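You operate a simulated robot arm through the tools that you are given. There is no shell and no other tool. Be economical: measure what you need, move in short steps, check, and stop when the job is done.

You are at the controls of a simulated robot arm. One attempt, no reset.

Task
Bin the valve with the split seal and brush the crumbs off the bench.
Fine: force dial off first, no push of the lever, brush back on the green plate, slide in again.

It is judged by the outcome, as a careful person would: the job done as asked, and still so three seconds after it is handed in. It fails if anything else is knocked over, pushed out of place, dropped, spilled or broken. A push-on lid holds only when it is set on centred and level and pressed home; a screw cap is set on level and turned clockwise until tight.

Robot
A 6-joint arm with a two-finger parallel gripper, fixed in place. Base frame: the origin is at the foot of the arm, x ahead of it, y to its left, z up; the work surface is at about z = 78. Lengths are in cm, angles in degrees, forces in N, time in s.
With the tool pointing down near the work surface it reaches from about 26 to 68 cm from the base axis. Its first joint turns from -66.0 to 66.0 degrees. Payload 2.9 kg.
Tool frame: the origin (TCP) lies between the finger pads and is the grasp point; the fingertips stand 3 cm ahead of it; z points along the fingers, y is the line along which they close. The gripper opens to 11 cm. The fingers are 2 cm wide and 1 cm thick; the gripper's body (4.8 by 11.2 cm) begins 5.5 cm behind the TCP.
Orientation is told as [roll, pitch, yaw] about the base's x, y, z axes, in that order, counted from this pose: with the fingers straight down and closing along the base's y, the tool's x points along the base's -x, its y along +y and its z along -z.

Tools
- The arm moves only by the tool move_arm. Its argument "steps" is a list of rows, each an object (a shift or turn left out is 0, a gripper value left out holds the last) with "linear": the shift along the tool's x, y, z in cm, a list of three; "dr": the turn, a rotation vector about the tool's x, y, z in degrees, a list of three; "gripper": the closure in counts, from 0 (fully open) to 255 (shut). In form: [{"linear": [x, y, z], "dr": [wx, wy, wz], "gripper": gripper}, ...]. A call has 1 to 10 rows; each row shifts and turns the commanded pose from where the row before left it, along the tool's axes as they then stand. Rows are played at 5 a second. More than 5 cm and 8.6 degrees between two rows, or a gripper value outside its range, and nothing of the call is played. A pose out of reach is approached as far as the arm can. The call stops where the force on the tool passes 40 N (or 10 N more than at its start, if that is more) or the arm is blocked; 0.2 s more then pass. Each finger travels about 10.8 cm/s and halts on what it meets, pressing with about 25 N; the grip force reading is that of the motor and also rises with nothing between the fingers. The clock runs only during rows and for 0.2 s after the last one: add rows that do not move to give the fingers time. The reply holds the time, the measured pose of the TCP, the force on the tool along the base axes, the opening and the grip force, in the units named above and with some noise.
- Cameras (640 x 400 px; columns grow to the right, rows downward): "scene" is fixed at [5.88, 39.87, 137.77]; the picture's right is [-0.94, -0.34, 0.00], its down [-0.18, 0.49, -0.85] and it looks along [0.29, -0.80, -0.52] (base axes); focal length 352 px, centre (320, 200). "wrist" rides on the gripper at [-3.6, 0, -5.7] in the tool frame; the picture's right is [0.00, -1.00, 0.00], its down [0.97, 0.00, -0.24] and it looks along [0.24, 0.00, 0.97] (tool axes); focal length 218 px, centre (320, 200). There is no depth. A picture from a camera that has moved, and an enlarged one, comes with that camera's place and axes in the base frame and with its lens. The place of the scene camera against the robot may be out by one fixed shift of up to 2.5 cm in any direction.
- get_image(camera): a new picture of that camera. It takes no simulated time.
- close_up(camera, box): a new picture of the part [left, top, right, bottom] of that camera's present view, enlarged. It takes no simulated time.
- job_done(): hands the job in; it is judged then, once.

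Work in short steps. Places have to be worked out from the pictures, the camera data and where the tool is seen: move nearer, look again, correct. Check each grasp and each placing, and mend what went wrong. You have 120 turns and 84 pictures in all, those below and enlarged ones among them. Open the gripper and draw the arm clear of the work before you hand the job in, unless the task says otherwise; then end with one line.

The tools are called after "Request:" as name(argument=value, ...) on one line, values as JSON. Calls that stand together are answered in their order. move_arm: Moves the arm, as the interface text tells. Its arguments: {"type":"object","properties":{"steps":{"type":"array"}},"required":["steps"]} The other tools are called the same way: get_image (camera) takes a picture; close_up (camera, box) takes an enlarged picture of a part of a camera's view; job_done () hands the job in.

At the start:

```text
t: 0.0
tool_pos: [26.94, -26.05, 111.42]
tcp_rot: [0.0, 0.0, 0.0]
force: [-0.8, 0.9, -0.6]
opening: 11.01
grasp_force: 0.1
```

scene: 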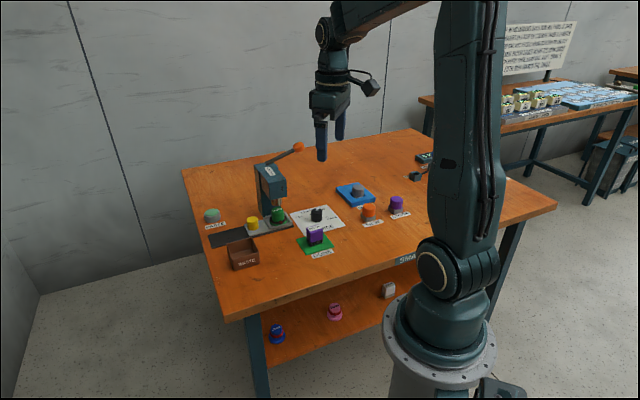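
wrist: 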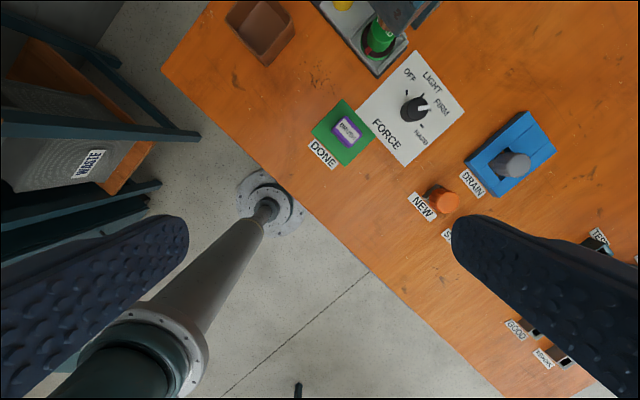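

The bench holds a press with a lever, a force dial, several small parts and a bin. I'll enlarge the scene to read the labels.

Request:
close_up(camera="scene", box=[190, 130, 350, 280])

Request:
close_up(camera="scene", box=[320, 130, 480, 240])

Request:
close_up(camera="wrist", box=[220, 0, 460, 180])

Request:
close_up(camera="scene", box=[500, 10, 640, 120])

```text
2.67 times, centred on (270, 205) of scene
camera zoom: at [5.88, 39.87, 137.77], right [-0.94, -0.34, 0.0], down [-0.18, 0.49, -0.85], along [0.29, -0.8, -0.52], focal length 938 px, centre (453, 187)
```

zoom: 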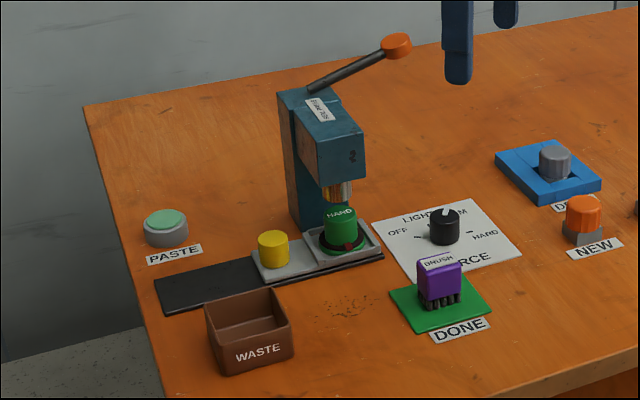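

```text
3.64 times, centred on (400, 185) of scene
camera zoom: at [5.88, 39.87, 137.77], right [-0.94, -0.34, 0.0], down [-0.18, 0.49, -0.85], along [0.29, -0.8, -0.52], focal length 1280 px, centre (29, 254)
```

zoom: 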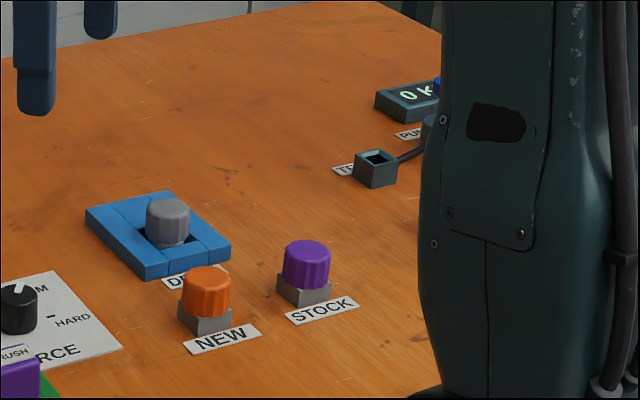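

```text
2.22 times, centred on (340, 90) of wrist
camera zoom: at [30.73, -25.98, 117.14], right [0.0, -1.0, 0.0], down [-0.97, 0.0, 0.24], along [-0.24, 0.0, -0.97], focal length 485 px, centre (276, 444)
```

zoom: 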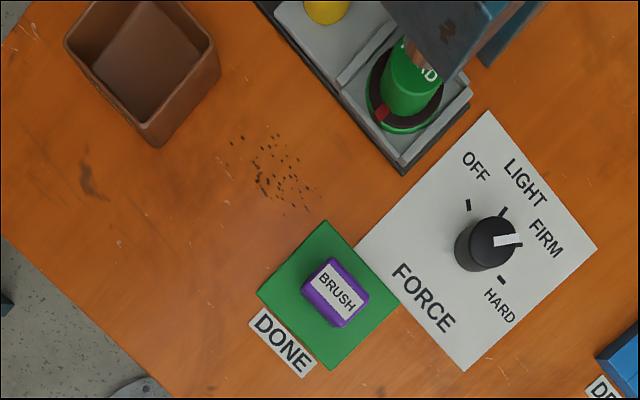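

```text
3.64 times, centred on (570, 65) of scene
camera zoom: at [5.88, 39.87, 137.77], right [-0.94, -0.34, 0.0], down [-0.18, 0.49, -0.85], along [0.29, -0.8, -0.52], focal length 1280 px, centre (-589, 691)
```

zoom: 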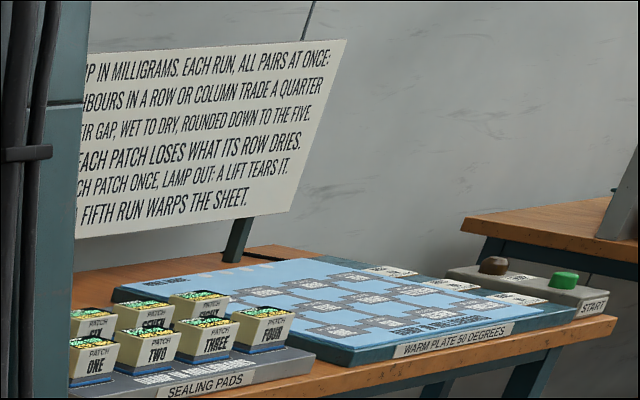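

The green valve under the press looks like the one with the split seal, because its ring has a red gap. The yellow part looks like the slide knob. I'll turn to the bench's 45° heading and move over the area for a better look.

Request:
move_arm(steps=[{"linear": [-2, 0.6, 1], "dr": [0, 0, 7.5]}, {"linear": [-2, 0.6, 1], "dr": [0, 0, 7.5]}, {"linear": [-2, 0, 1], "dr": [0, 0, 7.5]}, {"linear": [-2, 0, 1], "dr": [0, 0, 7.5]}, {"linear": [-2, 0, 1], "dr": [0, 0, 7.5]}, {"linear": [0, 0, 1], "dr": [0, 0, 7.5]}])

Request:
get_image(camera="wrist")

```text
t: 1.4
tool_pos: [36.45, -27.37, 105.55]
tcp_rot: [-0.1, 0.0, -45.2]
force: [-1.1, -0.2, -0.2]
opening: 11.0
grasp_force: 0.1
```

```text
77 pictures are left
camera wrist: at [39.21, -29.86, 111.24], right [-0.71, -0.71, 0.0], down [-0.69, 0.69, 0.24], along [-0.17, 0.17, -0.97], focal length 218 px, centre (320, 200)
```

wrist: 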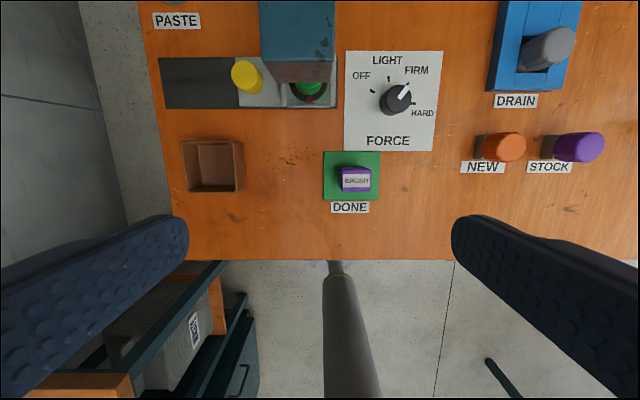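

Now aligned with the bench. I'll zoom in on the valve, the seals and the dial.

Request:
close_up(camera="wrist", box=[140, 40, 340, 200])

Request:
close_up(camera="wrist", box=[330, 40, 450, 215])

Request:
close_up(camera="scene", box=[240, 180, 300, 240])

```text
2.50 times, centred on (240, 120) of wrist
camera zoom: at [39.21, -29.86, 111.24], right [-0.71, -0.71, 0.0], down [-0.69, 0.69, 0.24], along [-0.17, 0.17, -0.97], focal length 546 px, centre (520, 400)
```

zoom: 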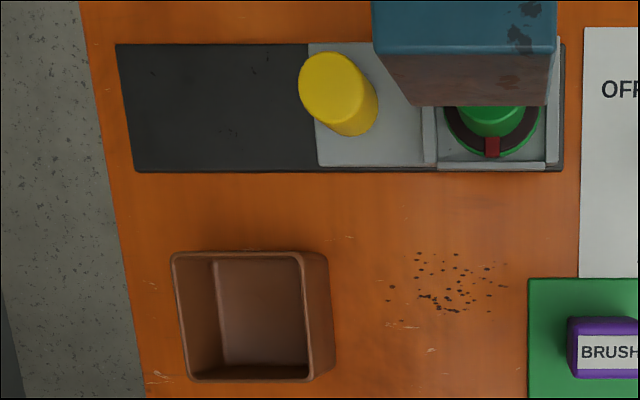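

```text
2.29 times, centred on (390, 128) of wrist
camera zoom: at [39.21, -29.86, 111.24], right [-0.71, -0.71, 0.0], down [-0.69, 0.69, 0.24], along [-0.17, 0.17, -0.97], focal length 499 px, centre (160, 366)
```

zoom: 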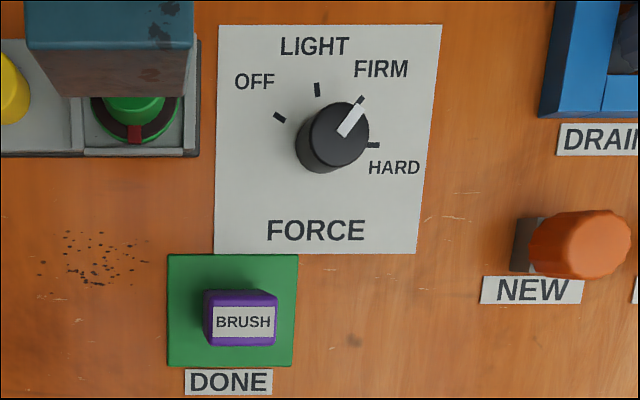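

```text
6.67 times, centred on (270, 210) of scene
camera zoom: at [5.89, 39.87, 137.77], right [-0.94, -0.34, 0.0], down [-0.18, 0.49, -0.85], along [0.29, -0.8, -0.52], focal length 2346 px, centre (653, 133)
```

zoom: 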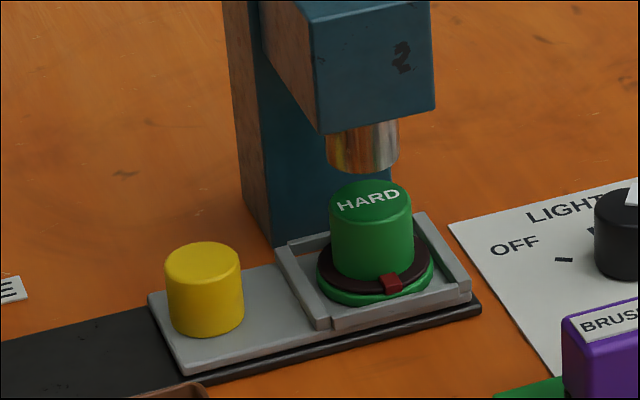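

The green valve in the press has the split seal, marked red. The dial is on FIRM, with OFF about 112° counterclockwise. Before working near the press I need to know where the lever is, so I'll raise the arm and look.

Request:
move_arm(steps=[{"linear": [0, 0, -4]}, {"linear": [0, -2, -4]}, {"linear": [0, -2, -4]}])

Request:
get_image(camera="wrist")

Request:
get_image(camera="scene")

```text
t: 2.2
tool_pos: [34.06, -30.21, 117.48]
tcp_rot: [0.1, -0.1, -45.0]
force: [-0.3, -0.1, 1.1]
opening: 10.99
grasp_force: 0.1
```

```text
73 pictures are left
camera wrist: at [36.7, -32.71, 123.36], right [-0.71, -0.71, 0.0], down [-0.69, 0.69, 0.24], along [-0.17, 0.17, -0.97], focal length 218 px, centre (320, 200)
```

wrist: 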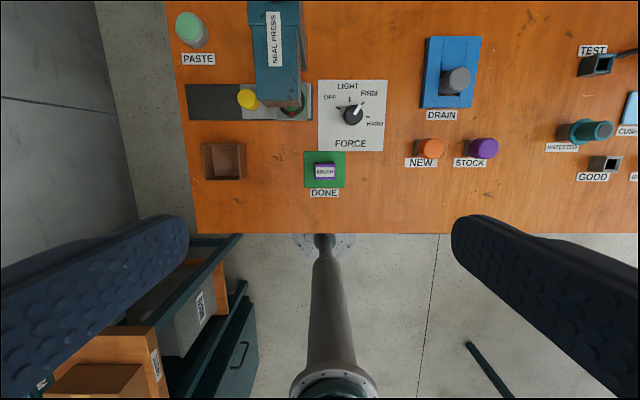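

```text
72 pictures are left
```

scene: 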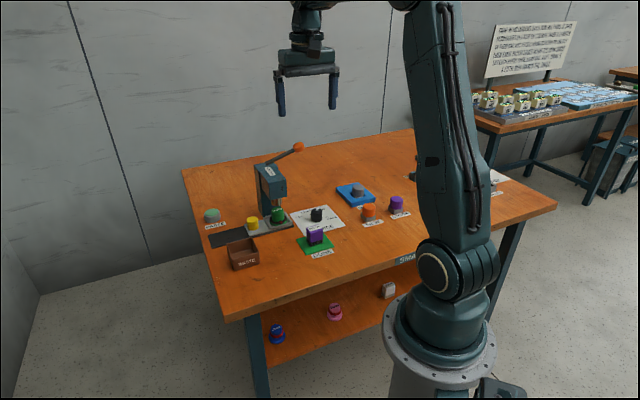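

The lever ball is out of view. I'll tilt the wrist back 16° to find it.

Request:
move_arm(steps=[{"dr": [0, -8, 0]}, {"dr": [0, -8, 0]}, {"linear": [0, 0, 0]}])

Request:
get_image(camera="wrist")

```text
t: 3.0
tool_pos: [33.84, -30.13, 117.43]
tcp_rot: [-0.1, -16.0, -45.0]
force: [-1.1, -0.3, 0.3]
opening: 11.0
grasp_force: 0.1
```

```text
71 pictures are left
camera wrist: at [35.37, -31.48, 124.0], right [-0.71, -0.71, 0.0], down [-0.71, 0.71, -0.04], along [0.03, -0.03, -1.0], focal length 218 px, centre (320, 200)
```

wrist: 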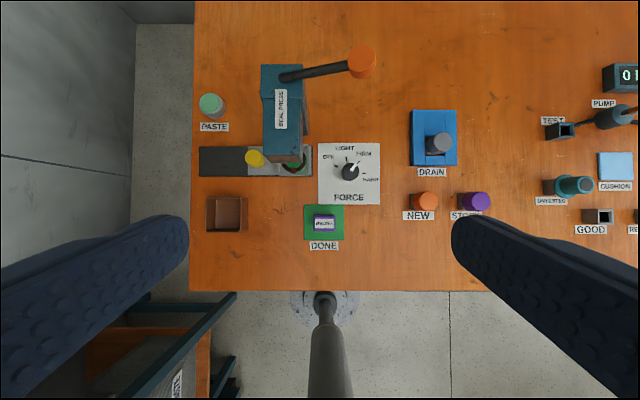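

The lever ball is at about bench-depth 65 and z 98. I'll work on the dial with the camera turned away from the press. First I'll untilt, then yaw towards −155 so two counterclockwise turns of about 56° stay clear.

Request:
move_arm(steps=[{"dr": [0, 8, 0]}, {"dr": [0, 8, 0]}, {"dr": [0, 0, 8]}, {"dr": [0, 0, 8]}, {"dr": [0, 0, 8]}, {"dr": [0, 0, 8]}, {"dr": [0, 0, 8]}, {"dr": [0, 0, 8]}, {"dr": [0, 0, 8]}])

Request:
move_arm(steps=[{"dr": [0, 0, 8]}, {"dr": [0, 0, 8]}, {"dr": [0, 0, 8]}, {"dr": [0, 0, 8]}, {"dr": [0, 0, 8]}, {"dr": [0, 0, 8]}, {"dr": [0, 0, 6]}, {"linear": [0, 0, 0]}])

```text
t: 5.0
tool_pos: [33.65, -30.13, 117.36]
tcp_rot: [0.0, 0.0, -101.2]
force: [1.0, -0.8, 0.6]
opening: 11.0
grasp_force: 0.0
```

```text
t: 6.8
tool_pos: [33.76, -30.0, 117.3]
tcp_rot: [0.0, 0.0, -155.1]
force: [0.3, 0.7, -0.1]
opening: 10.98
grasp_force: 0.0
```

Yaw reached. Now I'll move above the dial at z≈98 and look.

Request:
move_arm(steps=[{"linear": [-0.6, 2.8, 3]}, {"linear": [-0.6, 2.8, 4]}, {"linear": [-0.6, 2.8, 4]}, {"linear": [-0.54, 2.87, 4]}, {"linear": [0, 0, 4]}, {"linear": [0, 0, 0]}])

Request:
get_image(camera="wrist")

Request:
close_up(camera="scene", box=[200, 60, 400, 260])

```text
t: 8.2
tool_pos: [36.39, -41.52, 98.2]
tcp_rot: [0.0, -0.1, -155.0]
force: [0.6, 0.5, 0.0]
opening: 10.99
grasp_force: 0.1
```

```text
70 pictures are left
camera wrist: at [33.42, -42.86, 104.01], right [-0.42, 0.91, 0.0], down [0.88, 0.41, 0.24], along [0.22, 0.1, -0.97], focal length 218 px, centre (320, 200)
```

wrist: 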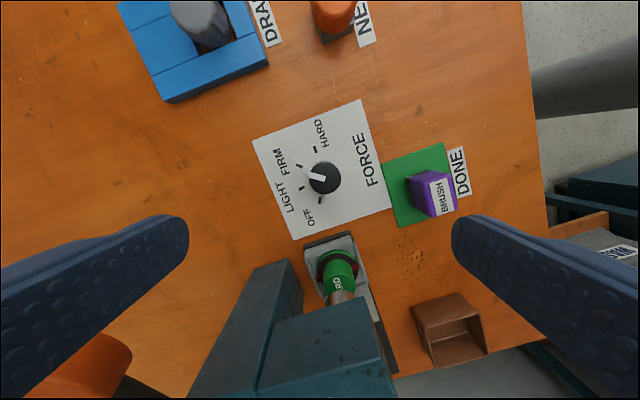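

```text
2.00 times, centred on (300, 160) of scene
camera zoom: at [5.88, 39.87, 137.77], right [-0.94, -0.34, 0.0], down [-0.18, 0.49, -0.85], along [0.29, -0.8, -0.52], focal length 704 px, centre (360, 280)
```

zoom: 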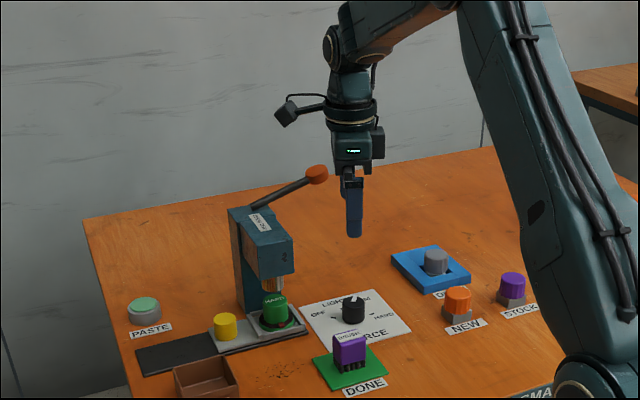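

A second box sticks out about 8 cm on the tool's +x side, roughly 11 cm above the TCP, and it would meet the press at this yaw. I'll turn back to yaw ≈ −62, which points the box away from the press, and make one turn to about +50.

Request:
move_arm(steps=[{"dr": [0, 0, -8.5]}, {"dr": [0, 0, -8.5]}, {"dr": [0, 0, -8.5]}, {"dr": [0, 0, -8.5]}, {"dr": [0, 0, -8.5]}, {"dr": [0, 0, -8.5]}])

Request:
move_arm(steps=[{"dr": [0, 0, -8.5]}, {"dr": [0, 0, -8.5]}, {"dr": [0, 0, -8.5]}, {"dr": [0, 0, -8.5]}, {"dr": [0, 0, -8]}, {"linear": [0, 0, 3]}, {"linear": [0, 0, 3]}, {"linear": [0, 0, 0]}])

Request:
get_image(camera="wrist")

Request:
close_up(camera="scene", box=[200, 60, 400, 260])

```text
t: 9.6
tool_pos: [36.36, -41.45, 98.32]
tcp_rot: [0.1, 0.1, -103.8]
force: [-0.2, 0.4, 0.1]
opening: 10.98
grasp_force: 0.0
```

```text
t: 11.4
tool_pos: [36.39, -41.34, 92.34]
tcp_rot: [0.0, 0.0, -62.0]
force: [0.0, -0.3, -0.5]
opening: 10.99
grasp_force: 0.0
```

```text
68 pictures are left
camera wrist: at [38.31, -44.49, 98.21], right [-0.88, -0.47, 0.0], down [-0.46, 0.86, 0.24], along [-0.11, 0.21, -0.97], focal length 218 px, centre (320, 200)
```

wrist: 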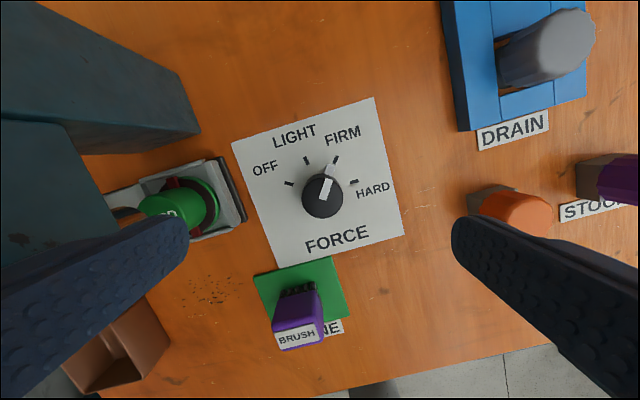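

```text
2.00 times, centred on (300, 160) of scene
camera zoom: at [5.88, 39.87, 137.77], right [-0.94, -0.34, 0.0], down [-0.18, 0.49, -0.85], along [0.29, -0.8, -0.52], focal length 704 px, centre (360, 280)
```

zoom: 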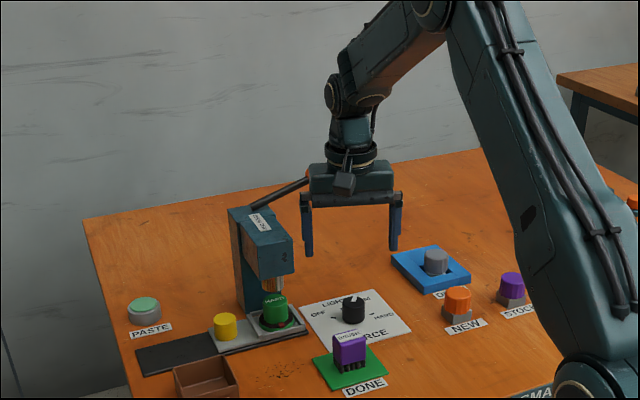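

The dial is nearly centred between the fingers. I'll narrow the fingers first so they clear the slide, then lower around the dial.

Request:
move_arm(steps=[{"gripper": 110}, {"gripper": 110}, {"linear": [0, 0, 4]}, {"linear": [0, 0, 4]}, {"linear": [0, 0, 1.5]}, {"linear": [0, 0, 0]}])

Request:
get_image(camera="wrist")

Request:
close_up(camera="scene", box=[220, 100, 380, 260])

```text
t: 12.8
tool_pos: [36.27, -41.49, 82.91]
tcp_rot: [0.0, 0.1, -62.0]
force: [-0.4, -0.8, -0.8]
opening: 6.29
grasp_force: 0.0
```

```text
66 pictures are left
camera wrist: at [38.23, -44.54, 88.67], right [-0.88, -0.47, 0.0], down [-0.46, 0.86, 0.24], along [-0.11, 0.21, -0.97], focal length 218 px, centre (320, 200)
```

wrist: 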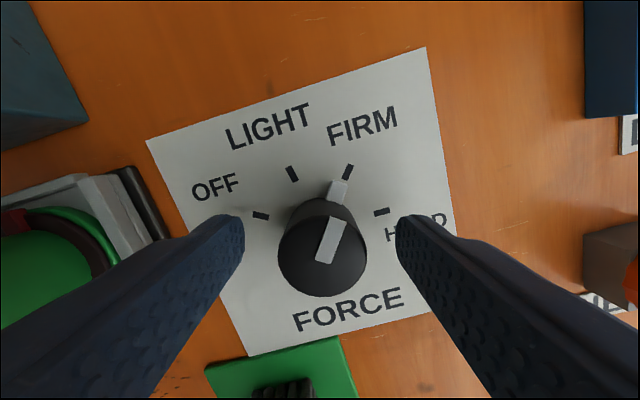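

```text
2.50 times, centred on (300, 180) of scene
camera zoom: at [5.88, 39.87, 137.77], right [-0.94, -0.34, 0.0], down [-0.18, 0.49, -0.85], along [0.29, -0.8, -0.52], focal length 880 px, centre (370, 250)
```

zoom: 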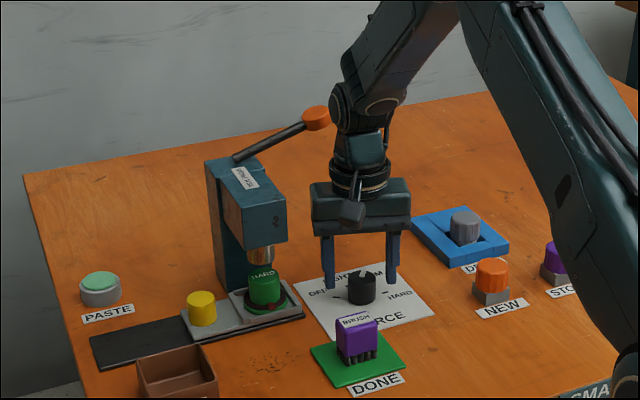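

The dial is well centred between the fingers and its pointer nub is clear of the pads. I'll lower 0.6 cm and grip.

Request:
move_arm(steps=[{"linear": [0, 0, 0.6]}, {"gripper": 170}, {"gripper": 200}, {"gripper": 200}, {"gripper": 200}])

```text
t: 14.0
tool_pos: [36.39, -41.33, 82.24]
tcp_rot: [-0.1, 0.0, -62.1]
force: [-8.8, -5.9, 1.9]
opening: 3.28
grasp_force: 44.8
```

Gripped at 3.3 cm, with about 10 N of side force along tool −y. I'll ease that way 0.15 cm and begin turning counterclockwise.

Request:
move_arm(steps=[{"linear": [0, -0.15, 0]}, {"linear": [0, 0, 0]}, {"dr": [0, 0, -5]}])

```text
t: 14.8
tool_pos: [36.38, -41.38, 82.25]
tcp_rot: [0.1, -0.1, -56.8]
force: [0.3, -2.2, 1.0]
opening: 3.28
grasp_force: 45.3
```

Force is down to about 2 N, so I'll continue the turn.

Request:
move_arm(steps=[{"dr": [0, 0, -7]}, {"dr": [0, 0, -7]}, {"dr": [0, 0, -7]}, {"dr": [0, 0, -7]}, {"dr": [0, 0, -7]}, {"dr": [0, 0, -7]}])

Request:
close_up(camera="wrist", box=[160, 100, 480, 300])

```text
t: 16.2
tool_pos: [36.43, -41.05, 82.27]
tcp_rot: [0.2, 0.0, -14.4]
force: [21.3, 21.9, 10.3]
opening: 3.26
grasp_force: 45.2
```

```text
2.00 times, centred on (320, 200) of wrist
camera zoom: at [40.13, -42.02, 88.08], right [-0.25, -0.97, -0.01], down [-0.94, 0.24, 0.24], along [-0.23, 0.06, -0.97], focal length 436 px, centre (320, 200)
```

zoom: 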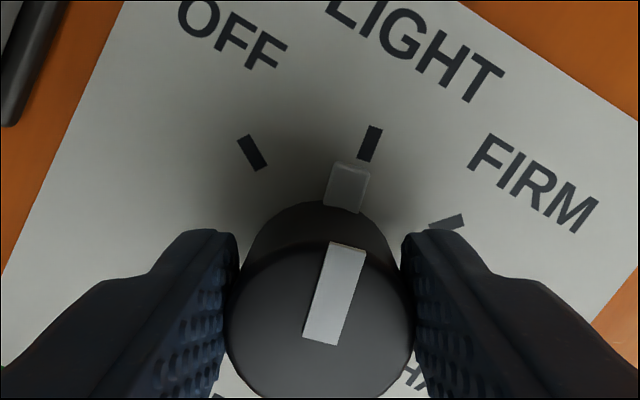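

Side force has built to about 30 N, so my axis is a little off the dial's. I'll release slightly, re-centre and regrip.

Request:
move_arm(steps=[{"gripper": 125}, {"gripper": 125}, {"linear": [0, 0, 0]}])

Request:
get_image(camera="wrist")

```text
t: 17.0
tool_pos: [36.22, -41.58, 82.13]
tcp_rot: [0.0, 0.0, -15.0]
force: [0.5, -0.4, -0.8]
opening: 5.6
grasp_force: 0.1
```

```text
63 pictures are left
camera wrist: at [39.84, -42.38, 88.01], right [-0.26, -0.97, 0.0], down [-0.94, 0.25, 0.24], along [-0.23, 0.06, -0.97], focal length 218 px, centre (320, 200)
```

wrist: 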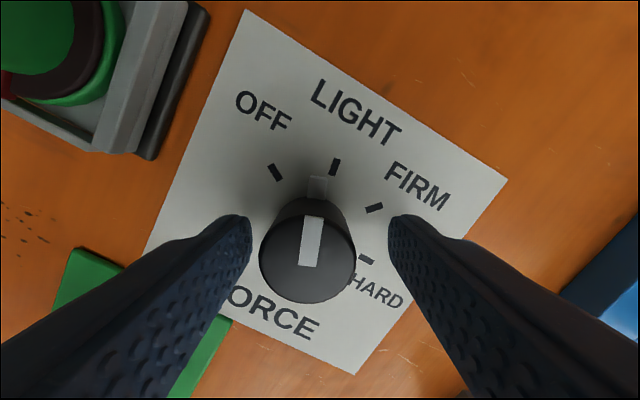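

The dial axis sits about 0.4 cm to tool +y. I'll recentre, regrip and turn 38° more towards OFF.

Request:
move_arm(steps=[{"linear": [0.25, 0.42, 0]}, {"gripper": 170}, {"gripper": 200}, {"gripper": 200}, {"gripper": 200}])

Request:
move_arm(steps=[{"dr": [0, 0, -6.5]}, {"dr": [0, 0, -6.5]}, {"dr": [0, 0, -6.5]}, {"dr": [0, 0, -6.5]}, {"dr": [0, 0, -6.5]}, {"dr": [0, 0, -5.5]}])

Request:
get_image(camera="wrist")

```text
t: 18.2
tool_pos: [36.05, -41.04, 82.21]
tcp_rot: [0.0, 0.0, -15.0]
force: [-0.7, -4.8, -3.9]
opening: 3.31
grasp_force: 44.7
```

```text
t: 19.6
tool_pos: [36.02, -41.05, 82.21]
tcp_rot: [0.1, 0.2, 23.1]
force: [-6.3, -0.2, 2.2]
opening: 3.31
grasp_force: 45.1
```

```text
62 pictures are left
camera wrist: at [39.53, -39.57, 88.02], right [0.39, -0.92, 0.0], down [-0.89, -0.38, 0.24], along [-0.22, -0.09, -0.97], focal length 218 px, centre (320, 200)
```

wrist: 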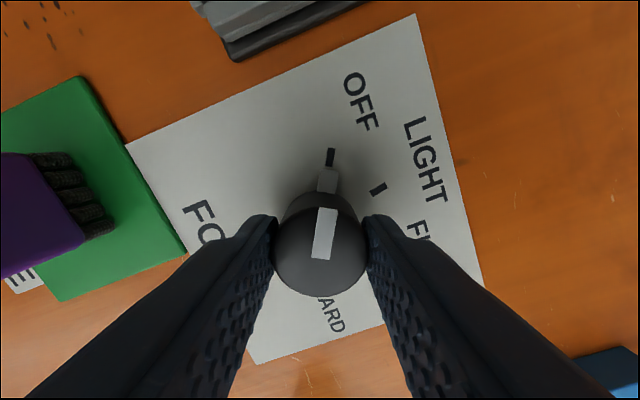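

The pointer now lines up with the OFF tick. I'll release and check that it stays.

Request:
move_arm(steps=[{"gripper": 125}, {"gripper": 125}, {"linear": [0, 0, -3]}, {"linear": [0, 0, -3]}, {"linear": [0, 0, 0]}])

Request:
close_up(camera="wrist", box=[200, 60, 440, 280])

```text
t: 20.8
tool_pos: [36.19, -40.82, 88.33]
tcp_rot: [0.0, 0.0, 22.9]
force: [-0.2, 0.3, -0.3]
opening: 5.59
grasp_force: 0.1
```

```text
1.82 times, centred on (320, 170) of wrist
camera zoom: at [39.68, -39.41, 94.1], right [0.39, -0.92, 0.0], down [-0.89, -0.38, 0.24], along [-0.22, -0.09, -0.97], focal length 397 px, centre (320, 254)
```

zoom: 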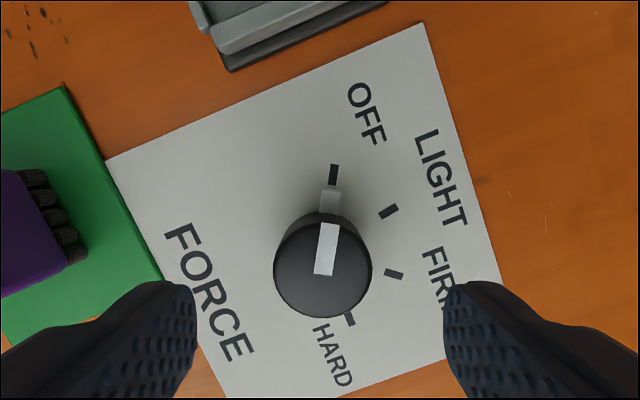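

The dial stays on OFF. Next I'll retreat up and away from the press and rotate back to yaw −45, ready for the slide knob.

Request:
move_arm(steps=[{"linear": [0.94, 2.3, -2.5]}, {"linear": [0.94, 2.3, -2.5]}, {"linear": [0.94, 2.3, -2.5]}, {"linear": [0.94, 2.3, -2.5], "gripper": 40}, {"dr": [0, 0, 8.5]}, {"dr": [0, 0, 8.5]}, {"dr": [0, 0, 8.5]}, {"dr": [0, 0, 8.5]}])

Request:
move_arm(steps=[{"dr": [0, 0, 8.5]}, {"dr": [0, 0, 8.5]}, {"dr": [0, 0, 8.5]}, {"dr": [0, 0, 8.5]}, {"linear": [0, 0, 0]}])

```text
t: 22.6
tool_pos: [28.99, -33.92, 98.14]
tcp_rot: [-0.1, -0.1, -11.0]
force: [0.1, -0.8, 0.1]
opening: 9.28
grasp_force: 0.1
```

```text
t: 23.8
tool_pos: [28.93, -33.92, 98.14]
tcp_rot: [0.0, 0.0, -45.2]
force: [-0.5, 0.9, -0.2]
opening: 9.27
grasp_force: 0.1
```

Now I'll move along the bench (+s) about 21.5 cm, in front of the knob, and look.

Request:
move_arm(steps=[{"linear": [0, 4.3, 0]}, {"linear": [0, 4.3, 0]}, {"linear": [0, 4.3, 0]}, {"linear": [0, 4.3, 0]}, {"linear": [0, 4.3, 0]}, {"linear": [0, 0, 0]}])

Request:
get_image(camera="wrist")

```text
t: 25.2
tool_pos: [44.41, -18.87, 98.18]
tcp_rot: [0.0, 0.0, -44.9]
force: [0.1, -0.4, 1.0]
opening: 9.27
grasp_force: 0.0
```

```text
60 pictures are left
camera wrist: at [47.06, -21.35, 104.04], right [-0.71, -0.71, 0.0], down [-0.69, 0.69, 0.24], along [-0.17, 0.17, -0.97], focal length 218 px, centre (320, 200)
```

wrist: 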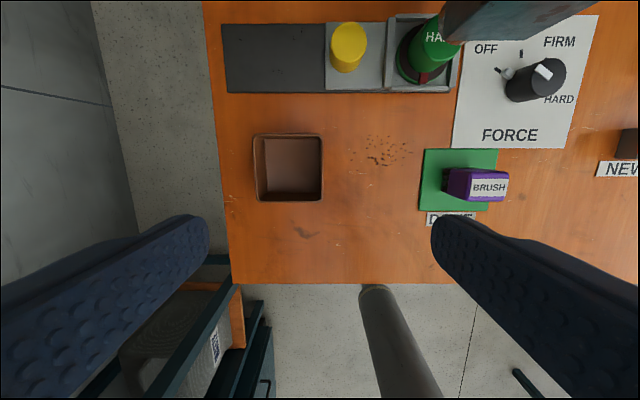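

The knob is at bench (56.6, 15.75) and the head's left edge is at s≈10.6. I'll straddle the knob with the fingers open, so the right finger can draw it left while the body clears the head.

Request:
move_arm(steps=[{"linear": [-4, 0.35, 0]}, {"linear": [-4, 0, 0]}, {"linear": [-3.85, 0, 0]}, {"linear": [0, 0, 3]}, {"linear": [0, 0, 3]}, {"linear": [0, 0, 0]}])

Request:
get_image(camera="wrist")

Request:
close_up(camera="scene", box=[180, 100, 340, 280])

```text
t: 26.6
tool_pos: [52.96, -27.01, 92.14]
tcp_rot: [-0.1, 0.0, -45.0]
force: [-0.5, -0.2, 0.5]
opening: 9.25
grasp_force: 0.0
```

```text
59 pictures are left
camera wrist: at [55.7, -29.53, 98.01], right [-0.71, -0.71, 0.0], down [-0.69, 0.69, 0.24], along [-0.17, 0.17, -0.97], focal length 218 px, centre (320, 200)
```

wrist: 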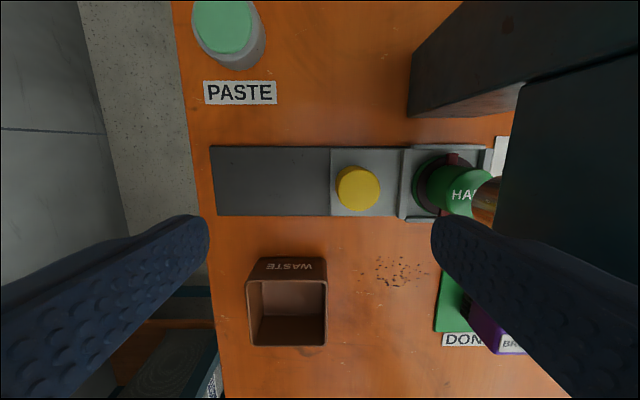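

```text
2.22 times, centred on (260, 190) of scene
camera zoom: at [5.88, 39.87, 137.77], right [-0.94, -0.34, 0.0], down [-0.18, 0.49, -0.85], along [0.29, -0.8, -0.52], focal length 782 px, centre (453, 222)
```

zoom: 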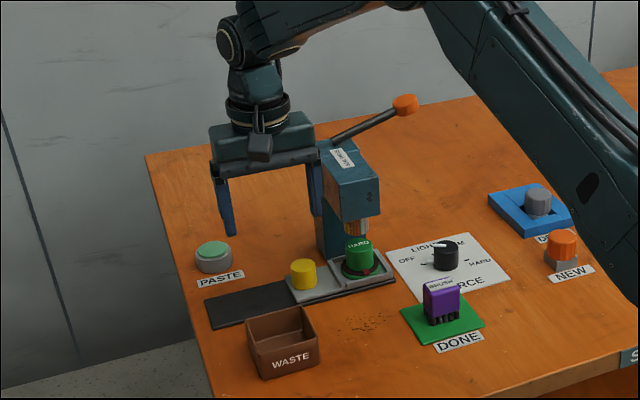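

Alignment is confirmed. I'll lower to z≈83.7, with the tips just above the carriage.

Request:
move_arm(steps=[{"linear": [0, 0, 3]}, {"linear": [0, 0, 3]}, {"linear": [0, 0, 1.5]}, {"linear": [0, 0, 0.9]}, {"linear": [0, 0, 0]}])

Request:
get_image(camera="wrist")

Request:
close_up(camera="scene", box=[180, 120, 320, 270])

```text
t: 27.8
tool_pos: [52.76, -26.96, 83.77]
tcp_rot: [-0.1, 0.1, -45.0]
force: [0.1, -0.8, 0.0]
opening: 9.29
grasp_force: 0.1
```

```text
57 pictures are left
camera wrist: at [55.48, -29.46, 89.65], right [-0.71, -0.71, 0.0], down [-0.69, 0.69, 0.24], along [-0.17, 0.17, -0.97], focal length 218 px, centre (320, 200)
```

wrist: 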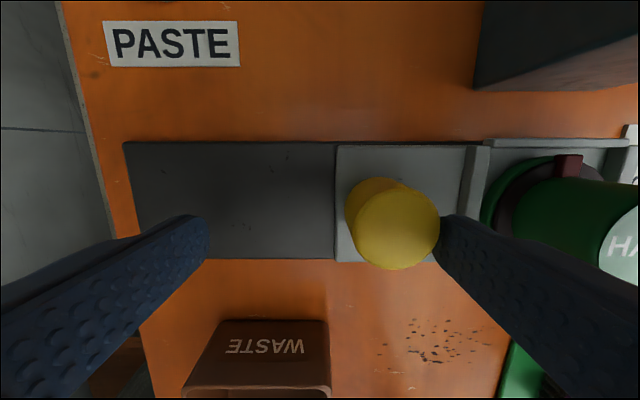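

```text
2.67 times, centred on (250, 195) of scene
camera zoom: at [5.88, 39.87, 137.77], right [-0.94, -0.34, 0.0], down [-0.18, 0.49, -0.85], along [0.29, -0.8, -0.52], focal length 938 px, centre (507, 213)
```

zoom: 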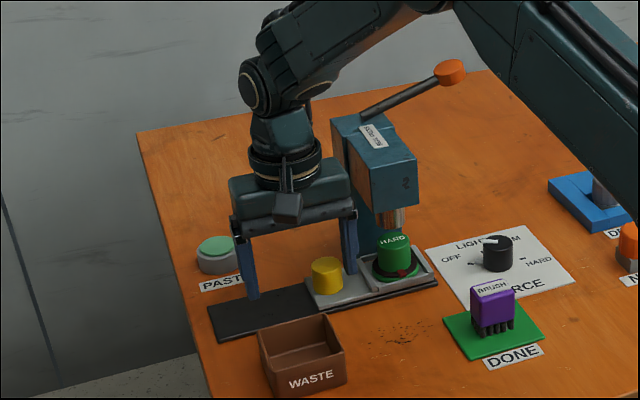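

The right finger is beside the knob. I'll lower 0.4 cm and draw left gently.

Request:
move_arm(steps=[{"linear": [0, 0, 0.4]}, {"linear": [0, 0.5, 0]}, {"linear": [0, 0.5, 0]}, {"linear": [0, 0.5, 0]}, {"linear": [0, 0.5, 0]}])

Request:
get_image(camera="wrist")

```text
t: 29.0
tool_pos: [54.35, -25.57, 83.44]
tcp_rot: [0.0, 0.0, -45.0]
force: [-1.3, -1.7, 0.2]
opening: 9.37
grasp_force: 0.3
```

```text
55 pictures are left
camera wrist: at [57.0, -28.03, 89.31], right [-0.71, -0.71, 0.0], down [-0.69, 0.69, 0.24], along [-0.17, 0.17, -0.97], focal length 218 px, centre (320, 200)
```

wrist: 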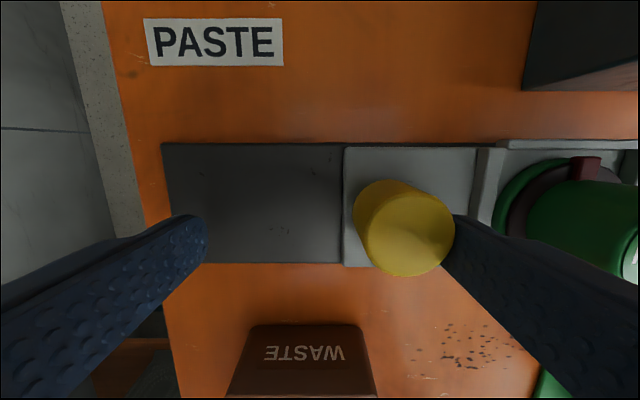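

The slide moves easily at about 2 N. I'll continue to the left end.

Request:
move_arm(steps=[{"linear": [0, 1, 0]}, {"linear": [0, 1, 0]}, {"linear": [0, 1, 0]}, {"linear": [0, 1, 0]}, {"linear": [0, 1, 0]}, {"linear": [0, 1, 0]}, {"linear": [0, 1, 0]}, {"linear": [0, 0, 0]}])

Request:
get_image(camera="wrist")

Request:
close_up(camera="scene", box=[180, 120, 320, 270])

```text
t: 30.8
tool_pos: [59.34, -20.47, 83.43]
tcp_rot: [0.0, 0.0, -45.0]
force: [-0.6, -0.4, -0.1]
opening: 9.33
grasp_force: 0.8
```

```text
54 pictures are left
camera wrist: at [62.08, -22.98, 89.23], right [-0.71, -0.71, 0.0], down [-0.69, 0.69, 0.24], along [-0.17, 0.17, -0.97], focal length 218 px, centre (320, 200)
```

wrist: 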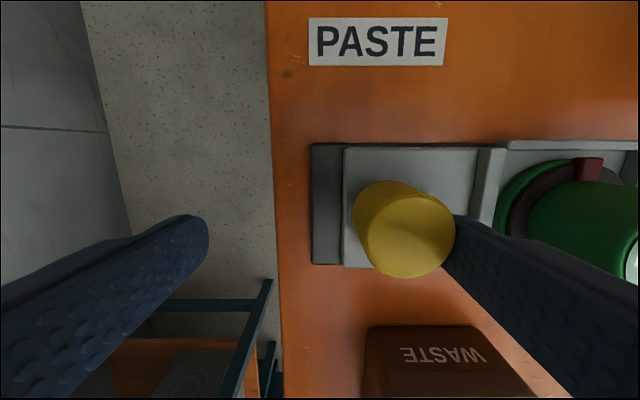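

```text
2.67 times, centred on (250, 195) of scene
camera zoom: at [5.88, 39.87, 137.77], right [-0.94, -0.34, 0.0], down [-0.18, 0.49, -0.85], along [0.29, -0.8, -0.52], focal length 938 px, centre (507, 213)
```

zoom: 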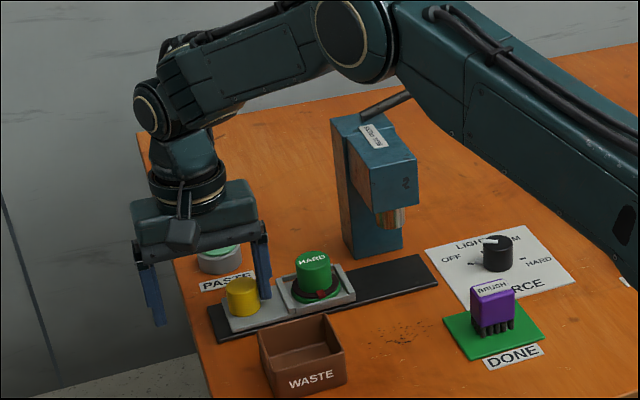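

About 1 cm of track is left and the valve is already clear of the head. I'll draw it the last bit.

Request:
move_arm(steps=[{"linear": [0, 0.5, 0]}, {"linear": [0, 0.5, 0]}, {"linear": [0, 0.3, 0]}, {"linear": [0, 0, 0]}])

```text
t: 31.8
tool_pos: [60.19, -19.62, 83.36]
tcp_rot: [0.0, 0.0, -45.1]
force: [-3.1, -4.4, 0.7]
opening: 9.52
grasp_force: 2.4
```

It has reached the stop, with resistance rising. I'll back off slightly, rise, and look at the valve from above.

Request:
move_arm(steps=[{"linear": [0, -0.35, 0]}, {"linear": [0, 0, -3]}, {"linear": [0, 0, -4]}, {"linear": [0, 0, -4]}, {"linear": [0, -4, 0], "gripper": 110}, {"linear": [0, -3.5, 0]}, {"linear": [0, -2.4, 0]}, {"linear": [0, 0, 0]}])

Request:
get_image(camera="wrist")

```text
t: 33.6
tool_pos: [52.9, -26.74, 94.46]
tcp_rot: [-0.1, 0.0, -44.9]
force: [0.0, -0.2, 0.2]
opening: 6.26
grasp_force: 0.2
```

```text
52 pictures are left
camera wrist: at [55.54, -29.31, 100.32], right [-0.71, -0.71, 0.0], down [-0.69, 0.69, 0.24], along [-0.17, 0.17, -0.97], focal length 218 px, centre (320, 200)
```

wrist: 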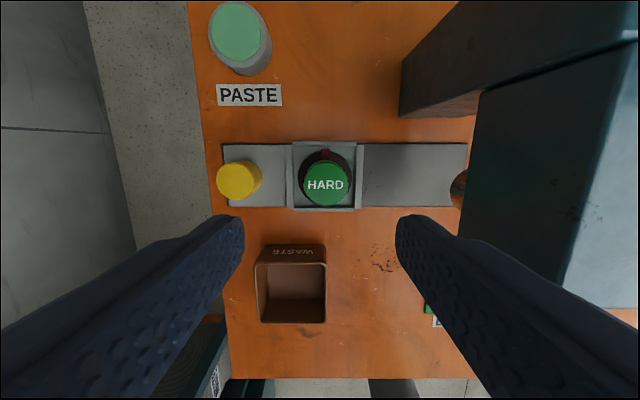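

The valve is at about (57.3, 18.1) and the bin centre at about (46.8, 21.1). I'll centre over the valve and lower most of the way.

Request:
move_arm(steps=[{"linear": [-0.95, -0.4, 0]}, {"linear": [0, 0, 4]}, {"linear": [0, 0, 4]}, {"linear": [0, 0, 0]}])

Request:
get_image(camera="wrist")

Request:
close_up(camera="scene", box=[200, 140, 320, 260])

```text
t: 34.6
tool_pos: [53.12, -27.65, 86.66]
tcp_rot: [0.0, 0.0, -45.0]
force: [0.8, 0.2, -0.7]
opening: 6.26
grasp_force: 0.1
```

```text
51 pictures are left
camera wrist: at [55.98, -30.23, 92.38], right [-0.71, -0.71, 0.0], down [-0.69, 0.69, 0.24], along [-0.17, 0.17, -0.97], focal length 218 px, centre (320, 200)
```

wrist: 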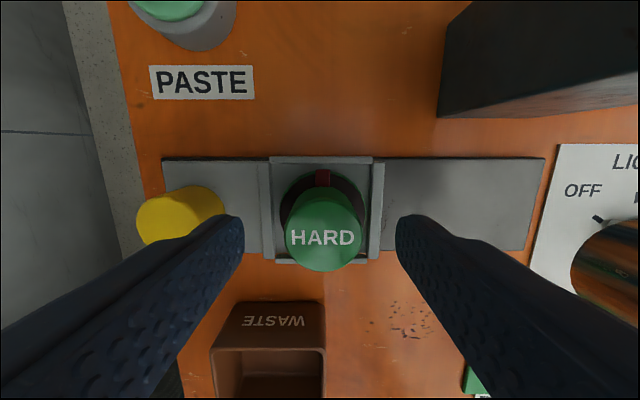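

```text
3.33 times, centred on (260, 200) of scene
camera zoom: at [5.88, 39.87, 137.77], right [-0.94, -0.34, 0.0], down [-0.18, 0.49, -0.85], along [0.29, -0.8, -0.52], focal length 1173 px, centre (520, 200)
```

zoom: 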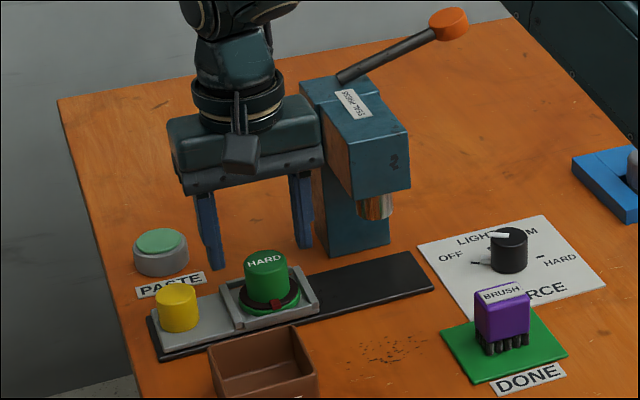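

The valve is centred and its top is at about z 83.8. I'll lower to TCP 84.1, keeping the tips above the seal, and grip.

Request:
move_arm(steps=[{"linear": [0, -0.1, 1.5]}, {"linear": [0, 0, 1.05]}, {"linear": [0, 0, 0], "gripper": 170}, {"linear": [0, 0, 0], "gripper": 210}, {"linear": [0, 0, 0]}, {"linear": [0, 0, 0]}])

Request:
get_image(camera="wrist")

```text
t: 36.0
tool_pos: [53.26, -27.75, 83.99]
tcp_rot: [0.0, 0.0, -45.0]
force: [0.0, 0.0, 0.9]
opening: 3.47
grasp_force: 24.9
```

```text
49 pictures are left
camera wrist: at [55.93, -30.34, 89.75], right [-0.71, -0.71, 0.0], down [-0.69, 0.69, 0.24], along [-0.17, 0.17, -0.97], focal length 218 px, centre (320, 200)
```

wrist: 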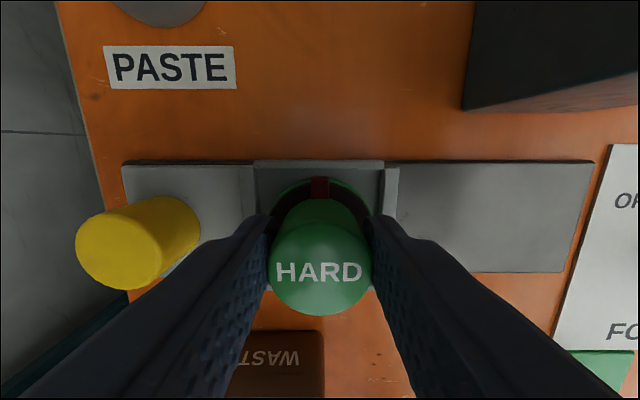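

Gripped at 3.47 cm. I'll lift 3 cm straight up and check that it comes free of the nest.

Request:
move_arm(steps=[{"linear": [0, 0, -1]}, {"linear": [0, 0, -2]}, {"linear": [0, 0, -3]}, {"linear": [0, 0, -3]}, {"linear": [0, 0, 0]}])

Request:
close_up(camera="scene", box=[200, 120, 320, 260])

```text
t: 37.2
tool_pos: [53.08, -27.8, 92.8]
tcp_rot: [0.0, 0.0, -45.1]
force: [-0.5, -0.1, 0.0]
opening: 3.41
grasp_force: 25.0
```

```text
2.86 times, centred on (260, 190) of scene
camera zoom: at [5.88, 39.87, 137.77], right [-0.94, -0.34, 0.0], down [-0.18, 0.49, -0.85], along [0.29, -0.8, -0.52], focal length 1005 px, centre (491, 229)
```

zoom: 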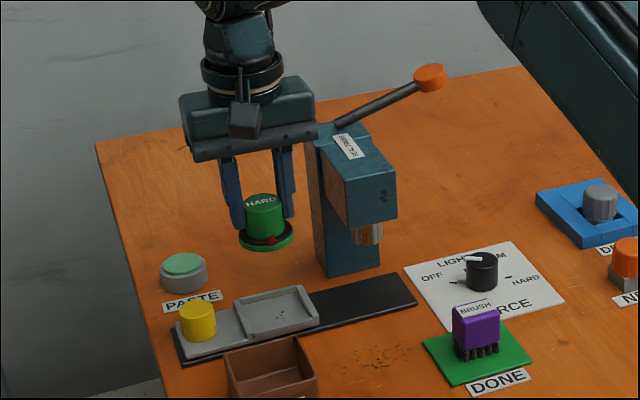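

The valve is out. I'll carry it over the bin and look down to centre it.

Request:
move_arm(steps=[{"linear": [3, 1, 0]}, {"linear": [3, 1, 0]}, {"linear": [3, 1, 0]}, {"linear": [1.4, 0.2, 0]}, {"linear": [0, 0, 0]}])

Request:
get_image(camera="wrist")

Request:
close_up(camera="scene", box=[180, 140, 320, 290])

```text
t: 38.4
tool_pos: [48.16, -18.29, 92.77]
tcp_rot: [0.0, 0.0, -45.0]
force: [0.2, 0.2, -0.4]
opening: 3.46
grasp_force: 25.0
```

```text
47 pictures are left
camera wrist: at [50.82, -20.81, 98.57], right [-0.71, -0.71, 0.0], down [-0.69, 0.69, 0.24], along [-0.17, 0.17, -0.97], focal length 218 px, centre (320, 200)
```

wrist: 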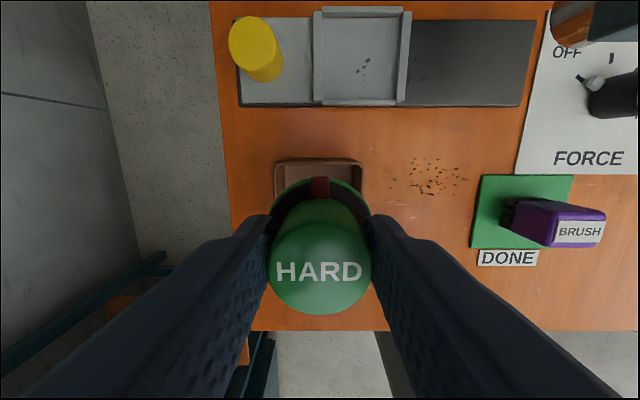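

```text
2.67 times, centred on (250, 215) of scene
camera zoom: at [5.88, 39.87, 137.77], right [-0.94, -0.34, 0.0], down [-0.18, 0.49, -0.85], along [0.29, -0.8, -0.52], focal length 938 px, centre (507, 160)
```

zoom: 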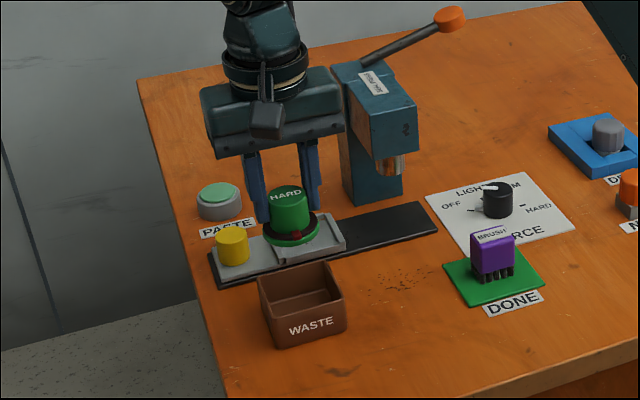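

The bin centre is about (46.5, 21.3). I'll nudge over it and lower until the flange enters the bin.

Request:
move_arm(steps=[{"linear": [0.5, 0.2, 0]}, {"linear": [0, 0, 2.5]}, {"linear": [0, 0, 2]}, {"linear": [0, 0, 0]}])

Request:
get_image(camera="wrist")

Request:
close_up(camera="scene", box=[200, 180, 300, 280])

```text
t: 39.4
tool_pos: [48.0, -17.71, 88.35]
tcp_rot: [0.0, 0.0, -45.1]
force: [0.6, 0.4, -0.3]
opening: 3.45
grasp_force: 25.3
```

```text
45 pictures are left
camera wrist: at [50.62, -20.28, 94.08], right [-0.71, -0.71, 0.0], down [-0.69, 0.69, 0.24], along [-0.17, 0.17, -0.97], focal length 218 px, centre (320, 200)
```

wrist: 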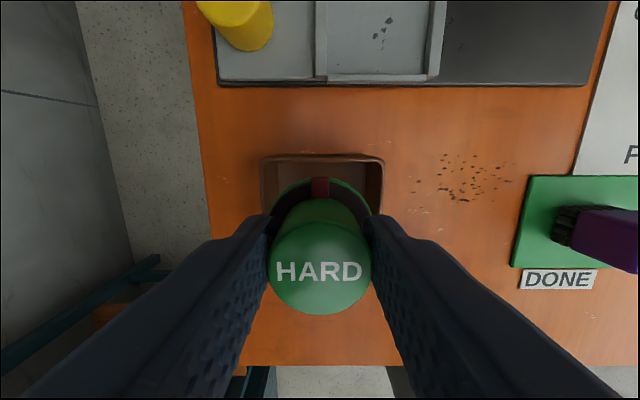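

```text
4.00 times, centred on (250, 230) of scene
camera zoom: at [5.88, 39.87, 137.77], right [-0.94, -0.34, 0.0], down [-0.18, 0.49, -0.85], along [0.29, -0.8, -0.52], focal length 1408 px, centre (600, 80)
```

zoom: 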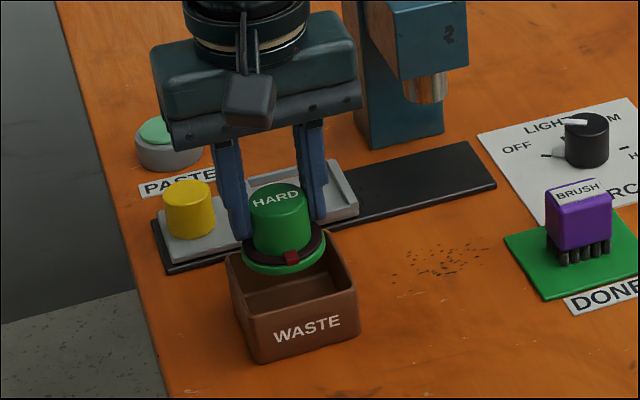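

The rim is at about z 82. I'll lower to TCP 85, so the flange is well inside and the fingertips are at rim level, then release.

Request:
move_arm(steps=[{"linear": [0.25, 0.05, 1.5]}, {"linear": [0, 0, 1.75]}, {"linear": [0, 0, 0]}])

Request:
close_up(camera="scene", box=[200, 180, 300, 280])

```text
t: 40.2
tool_pos: [47.74, -17.56, 85.07]
tcp_rot: [0.0, 0.0, -45.0]
force: [0.1, -0.3, -0.1]
opening: 3.44
grasp_force: 25.3
```

```text
4.00 times, centred on (250, 230) of scene
camera zoom: at [5.88, 39.87, 137.77], right [-0.94, -0.34, 0.0], down [-0.18, 0.49, -0.85], along [0.29, -0.8, -0.52], focal length 1408 px, centre (600, 80)
```

zoom: 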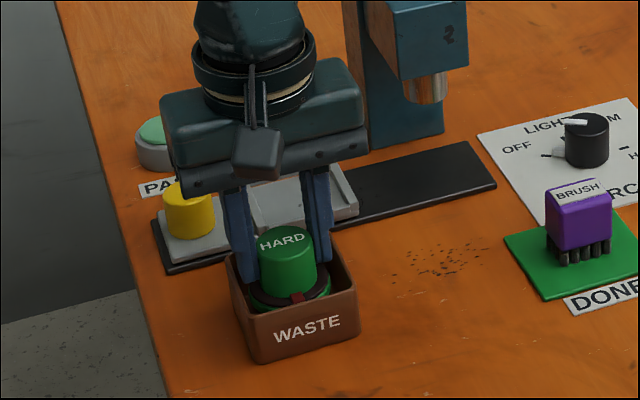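

The flange is inside the bin. I'll lower 0.8 cm more, release a little, then rise.

Request:
move_arm(steps=[{"linear": [0, 0, 0.8]}, {"linear": [0, 0, 0]}, {"gripper": 162}, {"gripper": 162}, {"linear": [0, 0, -1.5]}, {"linear": [0, 0, -2]}, {"linear": [0, 0, -3]}, {"linear": [0, 0, -3]}])

Request:
close_up(camera="scene", box=[180, 160, 340, 280])

Request:
get_image(camera="wrist")

```text
t: 42.0
tool_pos: [47.6, -17.56, 94.01]
tcp_rot: [0.0, 0.0, -45.0]
force: [-0.2, -0.5, 0.3]
opening: 4.02
grasp_force: 0.1
```

```text
3.33 times, centred on (260, 220) of scene
camera zoom: at [5.88, 39.87, 137.77], right [-0.94, -0.34, 0.0], down [-0.18, 0.49, -0.85], along [0.29, -0.8, -0.52], focal length 1173 px, centre (520, 133)
```

zoom: 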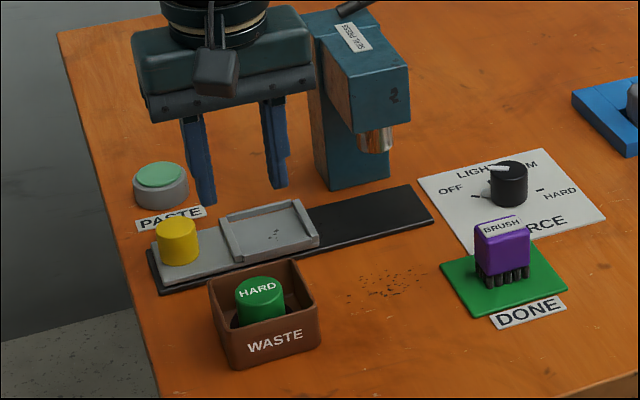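

```text
41 pictures are left
camera wrist: at [50.41, -20.02, 99.82], right [-0.71, -0.71, 0.0], down [-0.69, 0.69, 0.24], along [-0.17, 0.17, -0.97], focal length 218 px, centre (320, 200)
```

wrist: 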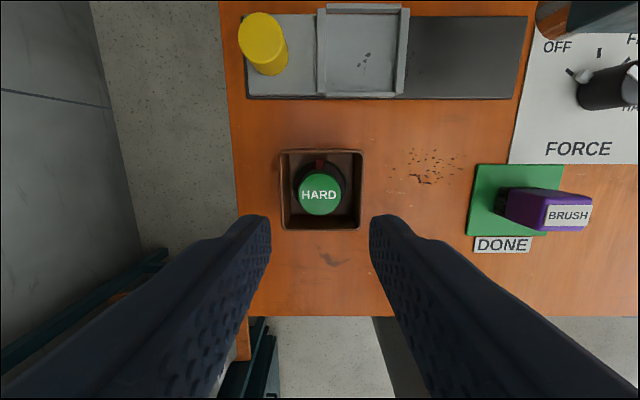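

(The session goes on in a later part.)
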